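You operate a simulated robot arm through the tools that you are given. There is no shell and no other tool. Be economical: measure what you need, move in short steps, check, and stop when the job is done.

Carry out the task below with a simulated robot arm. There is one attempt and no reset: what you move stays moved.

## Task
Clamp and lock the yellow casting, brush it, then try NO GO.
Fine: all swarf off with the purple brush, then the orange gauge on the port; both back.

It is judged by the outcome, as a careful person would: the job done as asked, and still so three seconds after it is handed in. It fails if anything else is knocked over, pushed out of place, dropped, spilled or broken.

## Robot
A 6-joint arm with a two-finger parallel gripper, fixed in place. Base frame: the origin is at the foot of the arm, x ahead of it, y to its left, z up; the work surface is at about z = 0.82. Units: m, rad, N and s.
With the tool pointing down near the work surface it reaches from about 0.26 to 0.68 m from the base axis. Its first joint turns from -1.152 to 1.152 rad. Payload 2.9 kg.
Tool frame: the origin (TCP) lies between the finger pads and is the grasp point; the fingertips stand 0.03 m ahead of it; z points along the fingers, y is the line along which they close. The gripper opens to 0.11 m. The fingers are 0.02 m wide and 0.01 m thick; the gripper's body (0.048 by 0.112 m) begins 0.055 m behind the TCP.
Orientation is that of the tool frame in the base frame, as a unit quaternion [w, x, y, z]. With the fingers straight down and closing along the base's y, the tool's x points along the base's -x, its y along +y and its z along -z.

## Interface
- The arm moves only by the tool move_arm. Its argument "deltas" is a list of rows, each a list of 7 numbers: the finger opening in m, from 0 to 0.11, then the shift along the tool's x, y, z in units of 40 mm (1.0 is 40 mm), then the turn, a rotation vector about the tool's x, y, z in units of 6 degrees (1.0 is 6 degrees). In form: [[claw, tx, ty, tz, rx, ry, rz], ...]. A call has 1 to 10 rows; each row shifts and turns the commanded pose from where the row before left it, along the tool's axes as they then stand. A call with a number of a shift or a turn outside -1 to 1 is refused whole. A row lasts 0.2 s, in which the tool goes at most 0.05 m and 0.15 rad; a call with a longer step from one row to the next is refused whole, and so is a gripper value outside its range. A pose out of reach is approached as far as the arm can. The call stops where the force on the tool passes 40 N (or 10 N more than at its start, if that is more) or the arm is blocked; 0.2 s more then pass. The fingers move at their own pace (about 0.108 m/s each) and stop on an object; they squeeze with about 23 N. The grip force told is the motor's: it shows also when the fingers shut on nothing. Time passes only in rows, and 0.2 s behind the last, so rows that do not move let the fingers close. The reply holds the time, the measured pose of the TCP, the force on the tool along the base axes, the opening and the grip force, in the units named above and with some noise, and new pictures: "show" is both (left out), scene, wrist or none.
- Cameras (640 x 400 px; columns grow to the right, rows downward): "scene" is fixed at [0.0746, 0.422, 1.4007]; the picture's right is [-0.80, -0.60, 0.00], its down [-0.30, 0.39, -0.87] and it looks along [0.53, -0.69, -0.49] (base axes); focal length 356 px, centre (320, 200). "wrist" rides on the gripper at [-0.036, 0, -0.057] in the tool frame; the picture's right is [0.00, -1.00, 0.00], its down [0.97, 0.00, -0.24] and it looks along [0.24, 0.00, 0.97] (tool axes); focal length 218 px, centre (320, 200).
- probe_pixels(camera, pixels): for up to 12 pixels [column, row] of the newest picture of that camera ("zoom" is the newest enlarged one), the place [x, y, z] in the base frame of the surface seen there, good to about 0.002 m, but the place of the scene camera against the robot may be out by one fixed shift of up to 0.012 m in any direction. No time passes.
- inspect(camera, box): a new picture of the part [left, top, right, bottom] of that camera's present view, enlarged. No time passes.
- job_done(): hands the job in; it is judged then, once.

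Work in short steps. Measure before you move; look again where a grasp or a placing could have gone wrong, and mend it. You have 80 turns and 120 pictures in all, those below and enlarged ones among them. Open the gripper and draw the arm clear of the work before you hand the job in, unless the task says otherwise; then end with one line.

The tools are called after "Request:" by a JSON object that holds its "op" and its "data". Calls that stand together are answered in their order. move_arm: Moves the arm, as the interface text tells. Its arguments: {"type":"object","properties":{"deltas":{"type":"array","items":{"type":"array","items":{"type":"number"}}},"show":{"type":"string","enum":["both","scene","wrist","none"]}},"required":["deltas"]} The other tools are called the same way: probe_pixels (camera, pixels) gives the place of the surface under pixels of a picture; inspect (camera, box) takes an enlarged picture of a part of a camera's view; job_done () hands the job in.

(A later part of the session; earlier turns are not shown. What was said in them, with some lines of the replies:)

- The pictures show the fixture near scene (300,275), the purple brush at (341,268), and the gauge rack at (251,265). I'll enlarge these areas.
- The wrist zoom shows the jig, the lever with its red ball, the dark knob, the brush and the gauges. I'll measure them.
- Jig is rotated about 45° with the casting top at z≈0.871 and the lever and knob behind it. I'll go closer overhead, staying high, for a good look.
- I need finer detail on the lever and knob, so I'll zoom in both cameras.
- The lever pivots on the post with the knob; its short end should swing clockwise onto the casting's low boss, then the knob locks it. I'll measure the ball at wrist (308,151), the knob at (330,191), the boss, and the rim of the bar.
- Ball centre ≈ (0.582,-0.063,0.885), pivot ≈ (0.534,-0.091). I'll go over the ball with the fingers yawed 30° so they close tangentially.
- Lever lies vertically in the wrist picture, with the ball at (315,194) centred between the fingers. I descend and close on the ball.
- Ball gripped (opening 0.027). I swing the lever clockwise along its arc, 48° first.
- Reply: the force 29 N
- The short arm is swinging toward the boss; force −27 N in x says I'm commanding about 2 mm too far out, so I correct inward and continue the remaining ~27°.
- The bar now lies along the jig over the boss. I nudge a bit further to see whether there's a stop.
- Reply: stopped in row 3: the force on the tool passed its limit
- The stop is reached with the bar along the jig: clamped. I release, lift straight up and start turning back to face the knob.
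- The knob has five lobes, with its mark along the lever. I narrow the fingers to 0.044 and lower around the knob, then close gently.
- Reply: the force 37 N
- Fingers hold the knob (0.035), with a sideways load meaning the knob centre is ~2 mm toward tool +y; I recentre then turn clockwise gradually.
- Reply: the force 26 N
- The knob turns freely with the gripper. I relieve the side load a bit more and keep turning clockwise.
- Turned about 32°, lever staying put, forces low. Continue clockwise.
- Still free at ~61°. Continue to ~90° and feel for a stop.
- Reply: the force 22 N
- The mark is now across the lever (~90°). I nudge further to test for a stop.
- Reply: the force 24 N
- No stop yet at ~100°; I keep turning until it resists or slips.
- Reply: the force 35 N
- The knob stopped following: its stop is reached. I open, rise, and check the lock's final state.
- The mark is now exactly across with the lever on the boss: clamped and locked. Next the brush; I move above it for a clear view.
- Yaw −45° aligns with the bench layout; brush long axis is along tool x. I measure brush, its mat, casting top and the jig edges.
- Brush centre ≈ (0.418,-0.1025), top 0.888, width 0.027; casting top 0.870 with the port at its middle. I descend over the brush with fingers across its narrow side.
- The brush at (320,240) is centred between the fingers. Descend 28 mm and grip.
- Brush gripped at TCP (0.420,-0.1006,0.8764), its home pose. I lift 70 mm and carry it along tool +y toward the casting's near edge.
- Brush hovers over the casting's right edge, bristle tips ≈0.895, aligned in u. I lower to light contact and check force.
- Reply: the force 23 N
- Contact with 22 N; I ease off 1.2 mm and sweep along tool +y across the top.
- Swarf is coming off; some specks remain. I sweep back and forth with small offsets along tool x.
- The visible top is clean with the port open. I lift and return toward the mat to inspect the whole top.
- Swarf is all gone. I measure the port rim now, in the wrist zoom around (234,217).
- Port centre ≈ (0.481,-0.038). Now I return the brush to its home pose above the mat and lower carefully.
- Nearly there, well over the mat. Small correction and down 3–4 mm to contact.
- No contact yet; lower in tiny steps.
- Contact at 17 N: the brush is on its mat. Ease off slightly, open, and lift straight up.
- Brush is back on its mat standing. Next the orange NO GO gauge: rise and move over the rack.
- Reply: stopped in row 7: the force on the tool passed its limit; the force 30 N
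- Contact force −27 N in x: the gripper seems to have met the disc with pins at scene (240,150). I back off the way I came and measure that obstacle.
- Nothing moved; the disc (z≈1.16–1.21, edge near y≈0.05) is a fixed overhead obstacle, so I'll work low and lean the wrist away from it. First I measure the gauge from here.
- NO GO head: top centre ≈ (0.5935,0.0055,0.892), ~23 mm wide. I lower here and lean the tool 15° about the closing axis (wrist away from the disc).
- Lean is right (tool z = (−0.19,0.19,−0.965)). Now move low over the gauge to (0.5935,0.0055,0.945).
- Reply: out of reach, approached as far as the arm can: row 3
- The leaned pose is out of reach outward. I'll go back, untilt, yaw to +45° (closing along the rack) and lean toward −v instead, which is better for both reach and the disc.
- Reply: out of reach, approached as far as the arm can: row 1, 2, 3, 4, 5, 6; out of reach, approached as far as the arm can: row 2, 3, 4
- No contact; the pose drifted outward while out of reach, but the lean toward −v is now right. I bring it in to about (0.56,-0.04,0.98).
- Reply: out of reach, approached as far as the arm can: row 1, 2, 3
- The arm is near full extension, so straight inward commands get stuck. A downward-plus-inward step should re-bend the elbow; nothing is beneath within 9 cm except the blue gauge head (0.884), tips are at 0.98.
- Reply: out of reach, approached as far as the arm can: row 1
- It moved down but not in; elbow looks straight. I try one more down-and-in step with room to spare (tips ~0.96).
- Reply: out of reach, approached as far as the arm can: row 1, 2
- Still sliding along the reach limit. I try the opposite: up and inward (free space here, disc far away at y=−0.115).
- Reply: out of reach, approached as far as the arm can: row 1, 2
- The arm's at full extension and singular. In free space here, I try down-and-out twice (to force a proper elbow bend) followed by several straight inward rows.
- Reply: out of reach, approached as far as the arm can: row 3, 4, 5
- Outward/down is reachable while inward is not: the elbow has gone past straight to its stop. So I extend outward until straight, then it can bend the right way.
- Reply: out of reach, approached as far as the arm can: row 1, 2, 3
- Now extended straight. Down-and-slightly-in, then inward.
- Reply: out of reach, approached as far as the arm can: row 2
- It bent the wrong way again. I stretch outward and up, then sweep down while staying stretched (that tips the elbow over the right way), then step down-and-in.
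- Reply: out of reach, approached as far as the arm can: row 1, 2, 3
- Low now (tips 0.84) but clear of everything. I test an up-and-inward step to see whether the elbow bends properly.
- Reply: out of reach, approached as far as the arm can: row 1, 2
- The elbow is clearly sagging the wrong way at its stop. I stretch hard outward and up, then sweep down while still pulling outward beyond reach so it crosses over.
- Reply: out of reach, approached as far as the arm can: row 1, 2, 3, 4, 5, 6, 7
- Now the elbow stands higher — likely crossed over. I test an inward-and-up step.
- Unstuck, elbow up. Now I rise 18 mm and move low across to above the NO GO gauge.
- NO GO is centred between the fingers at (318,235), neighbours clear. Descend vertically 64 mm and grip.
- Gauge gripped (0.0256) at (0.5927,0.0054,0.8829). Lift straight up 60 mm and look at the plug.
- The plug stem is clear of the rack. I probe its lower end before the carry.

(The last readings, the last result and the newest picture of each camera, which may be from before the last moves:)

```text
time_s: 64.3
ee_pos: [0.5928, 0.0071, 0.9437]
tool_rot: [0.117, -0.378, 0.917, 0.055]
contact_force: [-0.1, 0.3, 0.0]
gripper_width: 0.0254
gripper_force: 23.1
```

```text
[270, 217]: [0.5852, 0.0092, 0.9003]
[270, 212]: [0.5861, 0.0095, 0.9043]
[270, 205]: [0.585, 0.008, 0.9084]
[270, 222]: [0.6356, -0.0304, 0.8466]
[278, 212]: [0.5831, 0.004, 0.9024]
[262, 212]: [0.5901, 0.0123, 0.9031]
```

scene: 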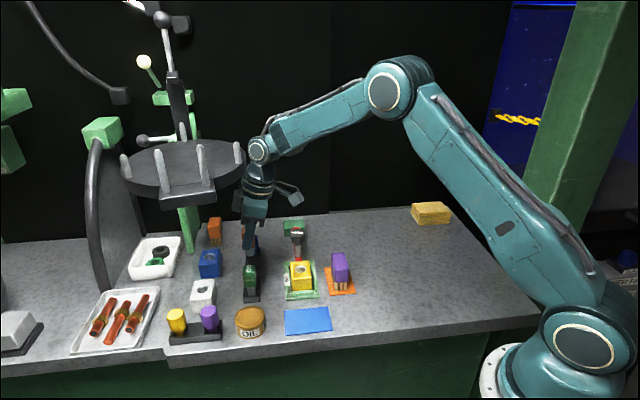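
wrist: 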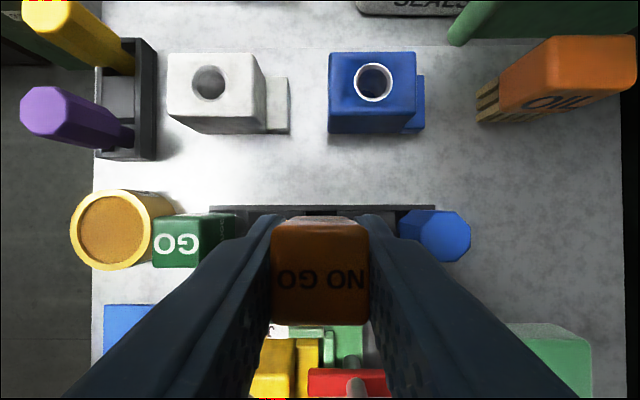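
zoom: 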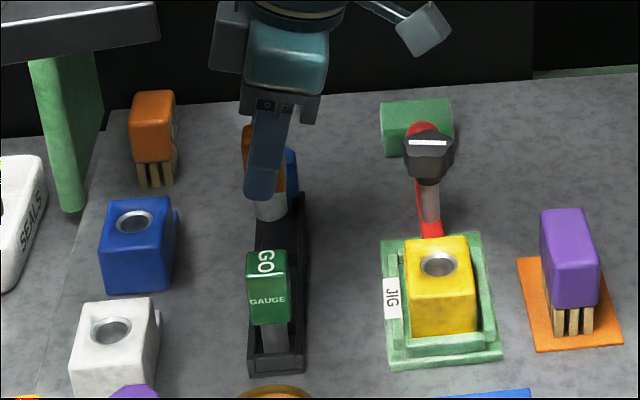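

Stem bottom ≈0.892, i.e. ~52 mm below TCP. I carry it diagonally at z≈0.95 to above the port at (0.4805,-0.038).

Request:
{"op": "move_arm", "data": {"deltas": [[0.015, 0.664, 0.296, -0.208, 0, 0, 0], [0.015, 0.664, 0.296, -0.208, 0, 0, 0], [0.015, 0.664, 0.296, -0.208, 0, 0, 0], [0.015, 0.664, 0.296, -0.208, 0, 0, 0], [0.015, 0, 0, 0, 0, 0, 0], [0.015, 0, 0, 0, 0, 0, 0]]}}

Request:
{"op": "inspect", "data": {"camera": "scene", "box": [255, 215, 345, 305]}}

```text
time_s: 65.7
ee_pos: [0.4824, -0.0394, 0.9484]
tool_rot: [0.116, -0.379, 0.916, 0.055]
contact_force: [-0.5, 0.4, -1.1]
gripper_width: 0.0256
gripper_force: 23.2
```

scene: 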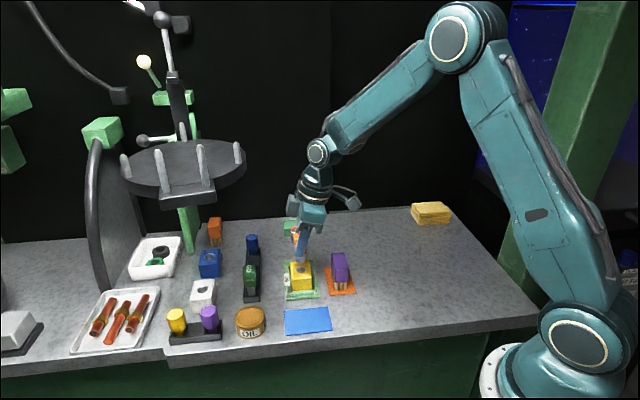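
wrist: 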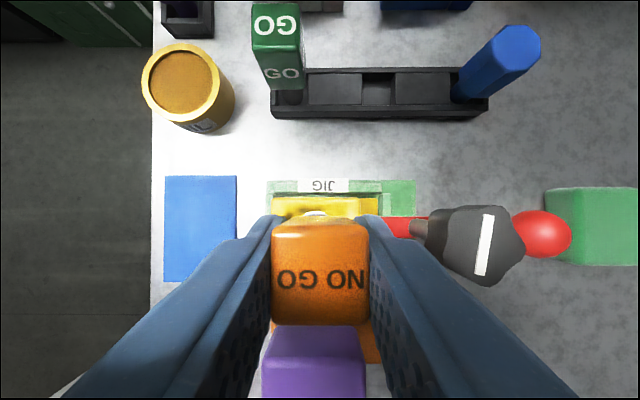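

```text
4.44 times, centred on (300, 260) of scene
```

zoom: 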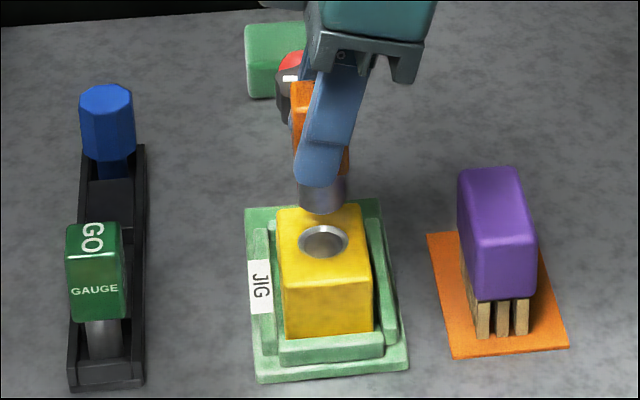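

The plug hovers just above the port. I measure stem and port rim in the same camera for relative alignment.

Request:
{"op": "probe_pixels", "data": {"camera": "zoom", "pixels": [[296, 241], [350, 241], [322, 223], [322, 259], [323, 212], [301, 205], [345, 205], [310, 210], [335, 210], [323, 200]]}}

```text
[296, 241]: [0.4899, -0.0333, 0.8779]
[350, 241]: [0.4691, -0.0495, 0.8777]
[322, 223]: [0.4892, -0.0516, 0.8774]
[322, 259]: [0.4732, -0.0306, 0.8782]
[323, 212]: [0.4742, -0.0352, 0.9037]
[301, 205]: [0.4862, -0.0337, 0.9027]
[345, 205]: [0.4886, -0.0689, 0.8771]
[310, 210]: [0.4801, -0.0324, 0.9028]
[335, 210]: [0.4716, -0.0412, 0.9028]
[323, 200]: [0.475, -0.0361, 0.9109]
```

Stem axis is about 2.5 mm too far along +u relative to the port; I correct (tool +y) and descend 20 mm.

Request:
{"op": "move_arm", "data": {"deltas": [[0.015, 0, 0.06, 0, 0, 0, 0], [0.015, 0.063, 0, 0.241, 0, 0, 0], [0.015, 0.063, 0, 0.241, 0, 0, 0], [0.015, 0, 0, 0, 0, 0, 0]], "show": "none"}}

Request:
{"op": "inspect", "data": {"camera": "scene", "box": [265, 225, 335, 295]}}

```text
time_s: 66.7
ee_pos: [0.4791, -0.0394, 0.9298]
tool_rot: [0.117, -0.378, 0.917, 0.055]
contact_force: [-0.8, -0.6, -0.6]
gripper_width: 0.0256
gripper_force: 22.7
```

```text
5.71 times, centred on (300, 260) of scene
```

zoom: 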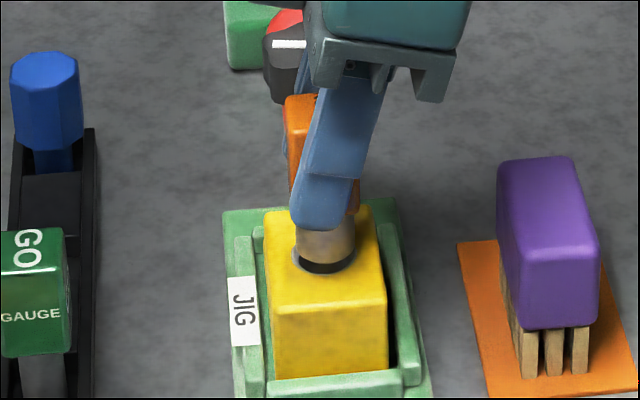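

Well aligned. Descend in small steps until it touches, with a 1.5 mm +v correction.

Request:
{"op": "move_arm", "data": {"deltas": [[0.015, -0.03, 0, 0.04, 0, 0, 0], [0.015, 0.019, 0, 0.072, 0, 0, 0], [0.015, 0.013, 0, 0.048, 0, 0, 0], [0.015, 0, 0, 0, 0, 0, 0]], "show": "none"}}

```text
time_s: 67.7
ee_pos: [0.4801, -0.0379, 0.9227]
tool_rot: [0.117, -0.378, 0.917, 0.053]
contact_force: [-6.6, -4.0, 20.8]
gripper_width: 0.0255
gripper_force: 23.0
```

Contact with 21 N at stem bottom ≈0.871: it doesn't go in. I look closely to confirm it's centred on the port.

Request:
{"op": "inspect", "data": {"camera": "scene", "box": [275, 235, 325, 285]}}

Request:
{"op": "inspect", "data": {"camera": "wrist", "box": [240, 150, 400, 350]}}

```text
8.00 times, centred on (300, 260) of scene
```

zoom: 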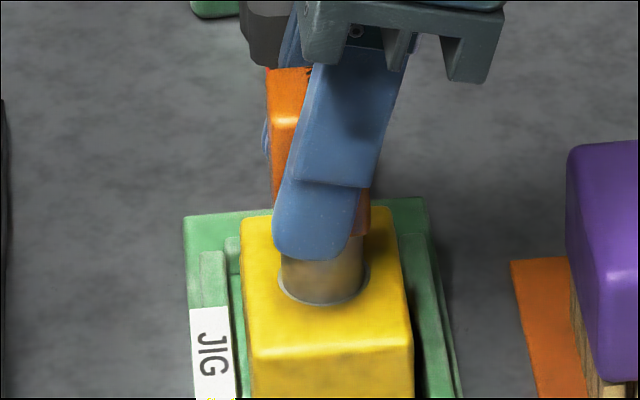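

```text
2.00 times, centred on (320, 250) of wrist
```

zoom: 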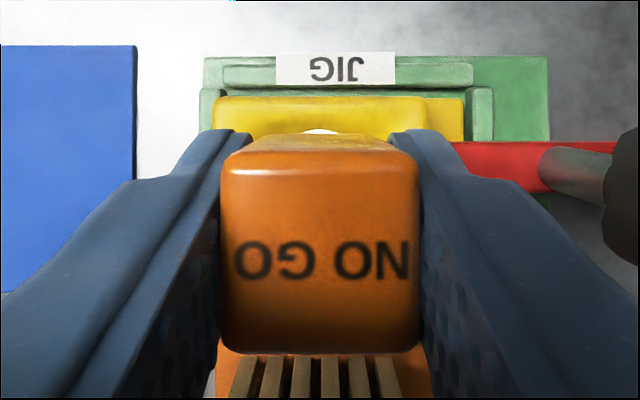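

It sits centred on the rim. To be a fair try I shift 1 mm toward the side load and press gently again to see if it enters.

Request:
{"op": "move_arm", "data": {"deltas": [[0.015, 0.025, 0, 0, 0, 0, 0], [0.015, 0.006, 0, 0.02, 0, 0, 0], [0.015, 0, 0, 0, 0, 0, 0], [0.015, 0, 0, 0, 0, 0, 0]], "show": "none"}}

```text
time_s: 68.7
ee_pos: [0.4792, -0.0372, 0.9218]
tool_rot: [0.118, -0.379, 0.916, 0.054]
contact_force: [3.3, 1.0, 22.2]
gripper_width: 0.0256
gripper_force: 23.1
```

It stays out at z≈0.922 under 22 N: NO GO doesn't enter. I lift it and retrace my exact path back over the rack slot.

Request:
{"op": "move_arm", "data": {"deltas": [[0.015, -0.085, 0, -0.325, 0, 0, 0], [0.015, -0.085, 0, -0.325, 0, 0, 0], [0.015, -0.6612, -0.311, 0.205, 0, 0, 0], [0.015, -0.6612, -0.311, 0.205, 0, 0, 0], [0.015, -0.6612, -0.311, 0.205, 0, 0, 0], [0.015, -0.6612, -0.311, 0.205, 0, 0, 0], [0.015, 0, 0, 0, 0, 0, 0], [0.015, 0, 0, 0, 0, 0, 0]]}}

Request:
{"op": "inspect", "data": {"camera": "scene", "box": [215, 220, 315, 310]}}

```text
time_s: 70.5
ee_pos: [0.5939, 0.0065, 0.9423]
tool_rot: [0.116, -0.378, 0.917, 0.054]
contact_force: [0.6, -0.1, -0.7]
gripper_width: 0.0256
gripper_force: 23.1
```

scene: 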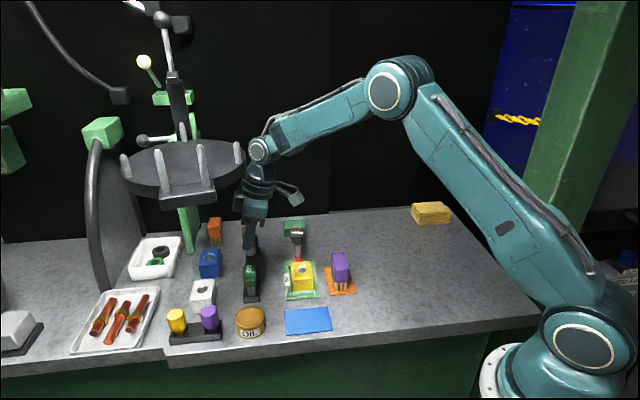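
wrist: 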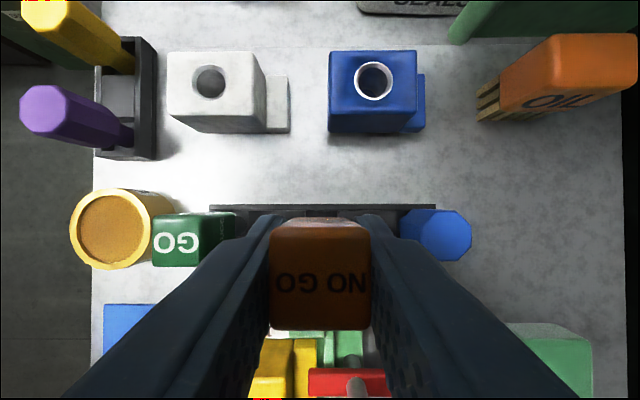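

```text
4.44 times, centred on (265, 265) of scene
```

zoom: 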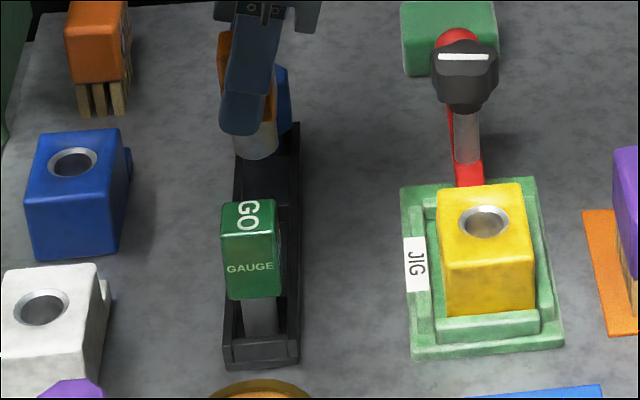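

The view matches the original lift pose. Descend 55 mm into the slot.

Request:
{"op": "move_arm", "data": {"deltas": [[0.015, 0.115, -0.007, 0.44, 0, 0, 0], [0.015, 0.115, -0.007, 0.44, 0, 0, 0], [0.015, 0.115, -0.007, 0.44, 0, 0, 0], [0.015, 0, 0, 0, 0, 0, 0]]}}

Request:
{"op": "inspect", "data": {"camera": "scene", "box": [215, 210, 295, 310]}}

```text
time_s: 71.5
ee_pos: [0.5929, 0.0057, 0.8876]
tool_rot: [0.116, -0.377, 0.917, 0.054]
contact_force: [0.2, 0.1, -0.9]
gripper_width: 0.0254
gripper_force: 23.1
```

scene: 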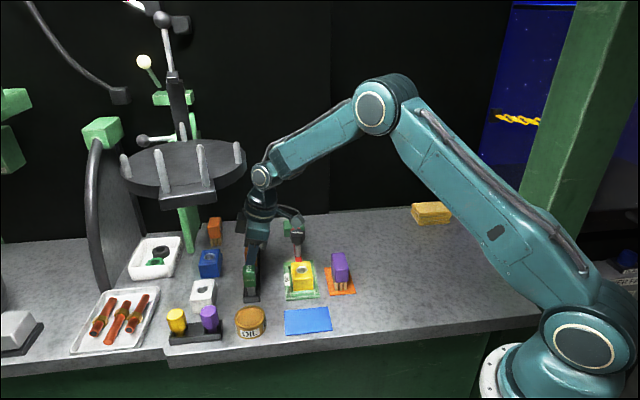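
wrist: 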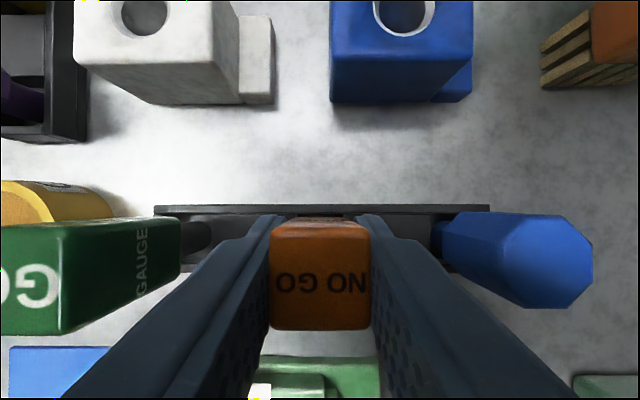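

```text
4.00 times, centred on (255, 260) of scene
```

zoom: 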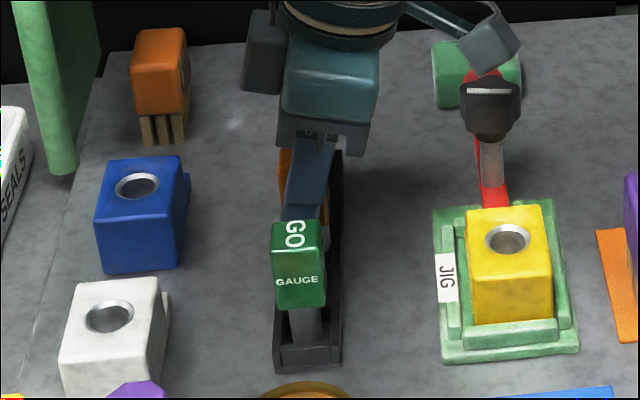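

No contact yet at z 0.8876. I lower in small steps until it seats.

Request:
{"op": "move_arm", "data": {"deltas": [[0.015, 0.013, 0, 0.048, 0, 0, 0], [0.015, 0.013, 0, 0.048, 0, 0, 0], [0.015, 0, 0, 0, 0, 0, 0]], "show": "none"}}

```text
time_s: 72.3
ee_pos: [0.5935, 0.0053, 0.8832]
tool_rot: [0.116, -0.378, 0.917, 0.054]
contact_force: [0.1, 0.6, 0.0]
gripper_width: 0.0252
gripper_force: 23.4
```

At the pick height with no load; one or two more millimetres to feel the seat.

Request:
{"op": "move_arm", "data": {"deltas": [[0.015, 0.009, 0, 0.035, 0, 0, 0], [0.015, 0.006, 0, 0.025, 0, 0, 0], [0.015, 0, 0, 0, 0, 0, 0]], "show": "none"}}

```text
time_s: 73.1
ee_pos: [0.5931, 0.0056, 0.8809]
tool_rot: [0.116, -0.378, 0.917, 0.054]
contact_force: [-0.2, -0.6, -0.5]
gripper_width: 0.0257
gripper_force: 23.0
```

Still no load; continue gently.

Request:
{"op": "move_arm", "data": {"deltas": [[0.015, 0.006, 0, 0.025, 0, 0, 0], [0.015, 0.006, 0, 0.025, 0, 0, 0], [0.015, 0, 0, 0, 0, 0, 0]], "show": "none"}}

```text
time_s: 73.9
ee_pos: [0.5932, 0.0067, 0.8806]
tool_rot: [0.117, -0.378, 0.917, 0.054]
contact_force: [-3.3, -1.1, 11.1]
gripper_width: 0.0255
gripper_force: 23.2
```

Seated (11 N). Release and lift straight up, then check.

Request:
{"op": "move_arm", "data": {"deltas": [[0.05, -0.006, 0, -0.025, 0, 0, 0], [0.05, 0, 0, 0, 0, 0, 0], [0.05, -0.126, 0, -0.4825, 0, 0, 0], [0.05, -0.126, 0, -0.4825, 0, 0, 0], [0.05, -0.126, 0, -0.4825, 0, 0, 0], [0.05, 0, 0, 0, 0, 0, 0]]}}

Request:
{"op": "inspect", "data": {"camera": "wrist", "box": [220, 100, 420, 300]}}

```text
time_s: 75.3
ee_pos: [0.5936, 0.0045, 0.9391]
tool_rot: [0.118, -0.378, 0.917, 0.055]
contact_force: [0.0, -0.3, -0.2]
gripper_width: 0.0498
gripper_force: 0.1
```

scene: 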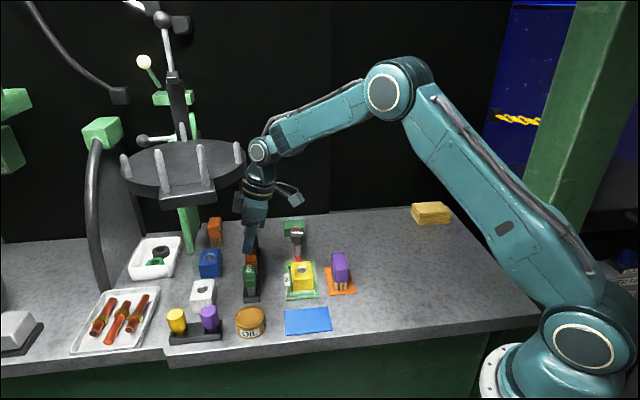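
wrist: 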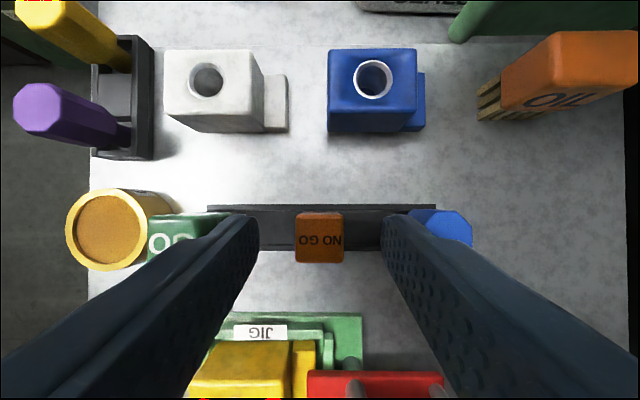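

```text
2.00 times, centred on (320, 200) of wrist
```

zoom: 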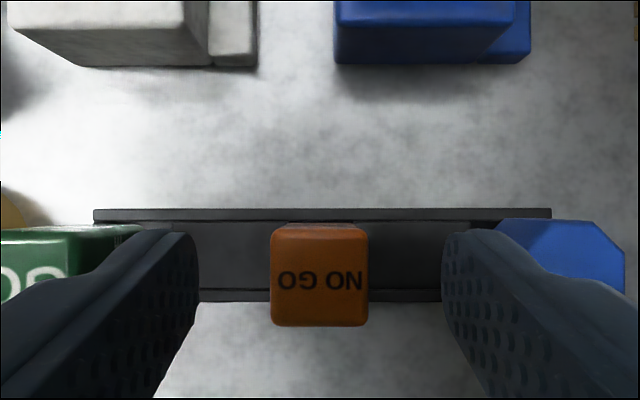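

The gauge stands in its slot as before. I verify its top height and withdraw the arm toward the base, away from disc and bench items.

Request:
{"op": "probe_pixels", "data": {"camera": "zoom", "pixels": [[320, 300], [320, 240], [280, 275], [360, 275]]}}

Request:
{"op": "move_arm", "data": {"deltas": [[0.05, 0.4, -0.6, -0.1, 0, 0, 0], [0.05, 0.4, -0.6, -0.1, 0, 0, 0], [0.05, 0.3, -0.4, -0.7, 0, 0, 0], [0.05, 0.3, -0.4, -0.8, 0, 0, 0], [0.05, 0.3, 0.4, -0.8, 0, 0, 0], [0.05, 0.3, 0.6, -0.7, 0, 0, 0], [0.05, 0.3, 0.6, -0.7, 0, 0, 0], [0.05, 0, 0, 0, 0, 0, 0]]}}

Request:
{"op": "inspect", "data": {"camera": "scene", "box": [205, 205, 365, 315]}}

```text
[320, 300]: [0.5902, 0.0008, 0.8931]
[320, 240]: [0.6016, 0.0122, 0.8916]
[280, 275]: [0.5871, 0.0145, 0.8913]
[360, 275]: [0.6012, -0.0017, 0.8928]
```

```text
time_s: 77.1
ee_pos: [0.5154, -0.0986, 1.0683]
tool_rot: [0.117, -0.378, 0.917, 0.054]
contact_force: [-0.6, -0.7, 0.1]
gripper_width: 0.0501
gripper_force: 0.1
```

scene: 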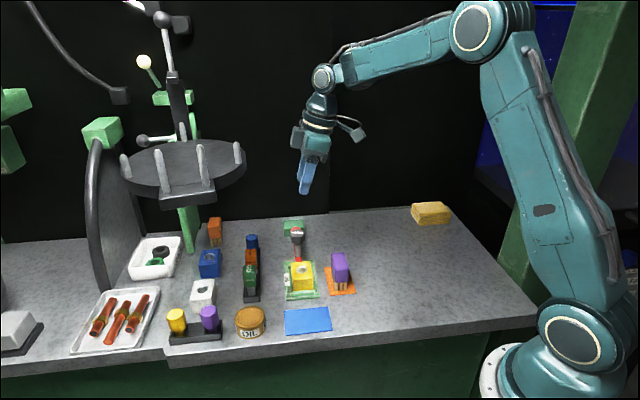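
wrist: 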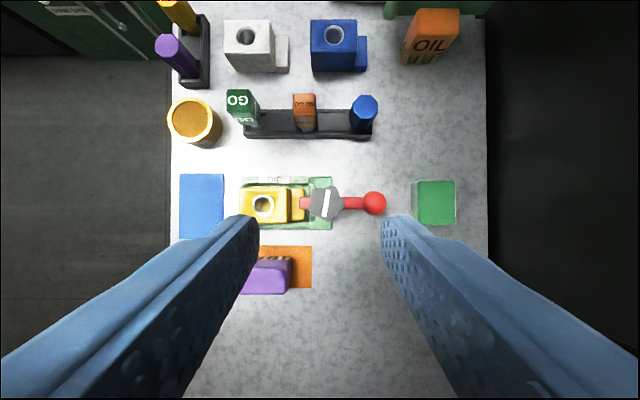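

```text
3.64 times, centred on (285, 260) of scene
```

zoom: 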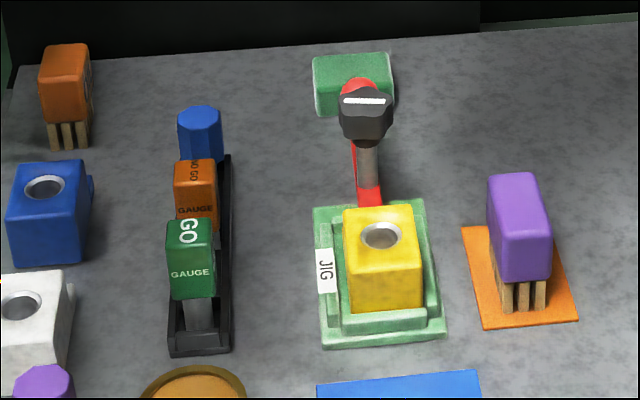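

Everything is in place: lever on the boss, knob crosswise, casting top clean, brush on its mat, NO GO back in its slot (top 0.892 as before), and the arm clear and open. I hand it in.

Request:
{"op": "job_done", "data": {}}

```text
The job is handed in.
```

The yellow casting is clamped, locked and brushed clean. The orange NO GO gauge did not enter the port under about 22 N. The purple brush and the gauge are back in their places. On the way to the gauge, the arm briefly bumped the fixed overhead disc at about 27 N; nothing visibly moved.
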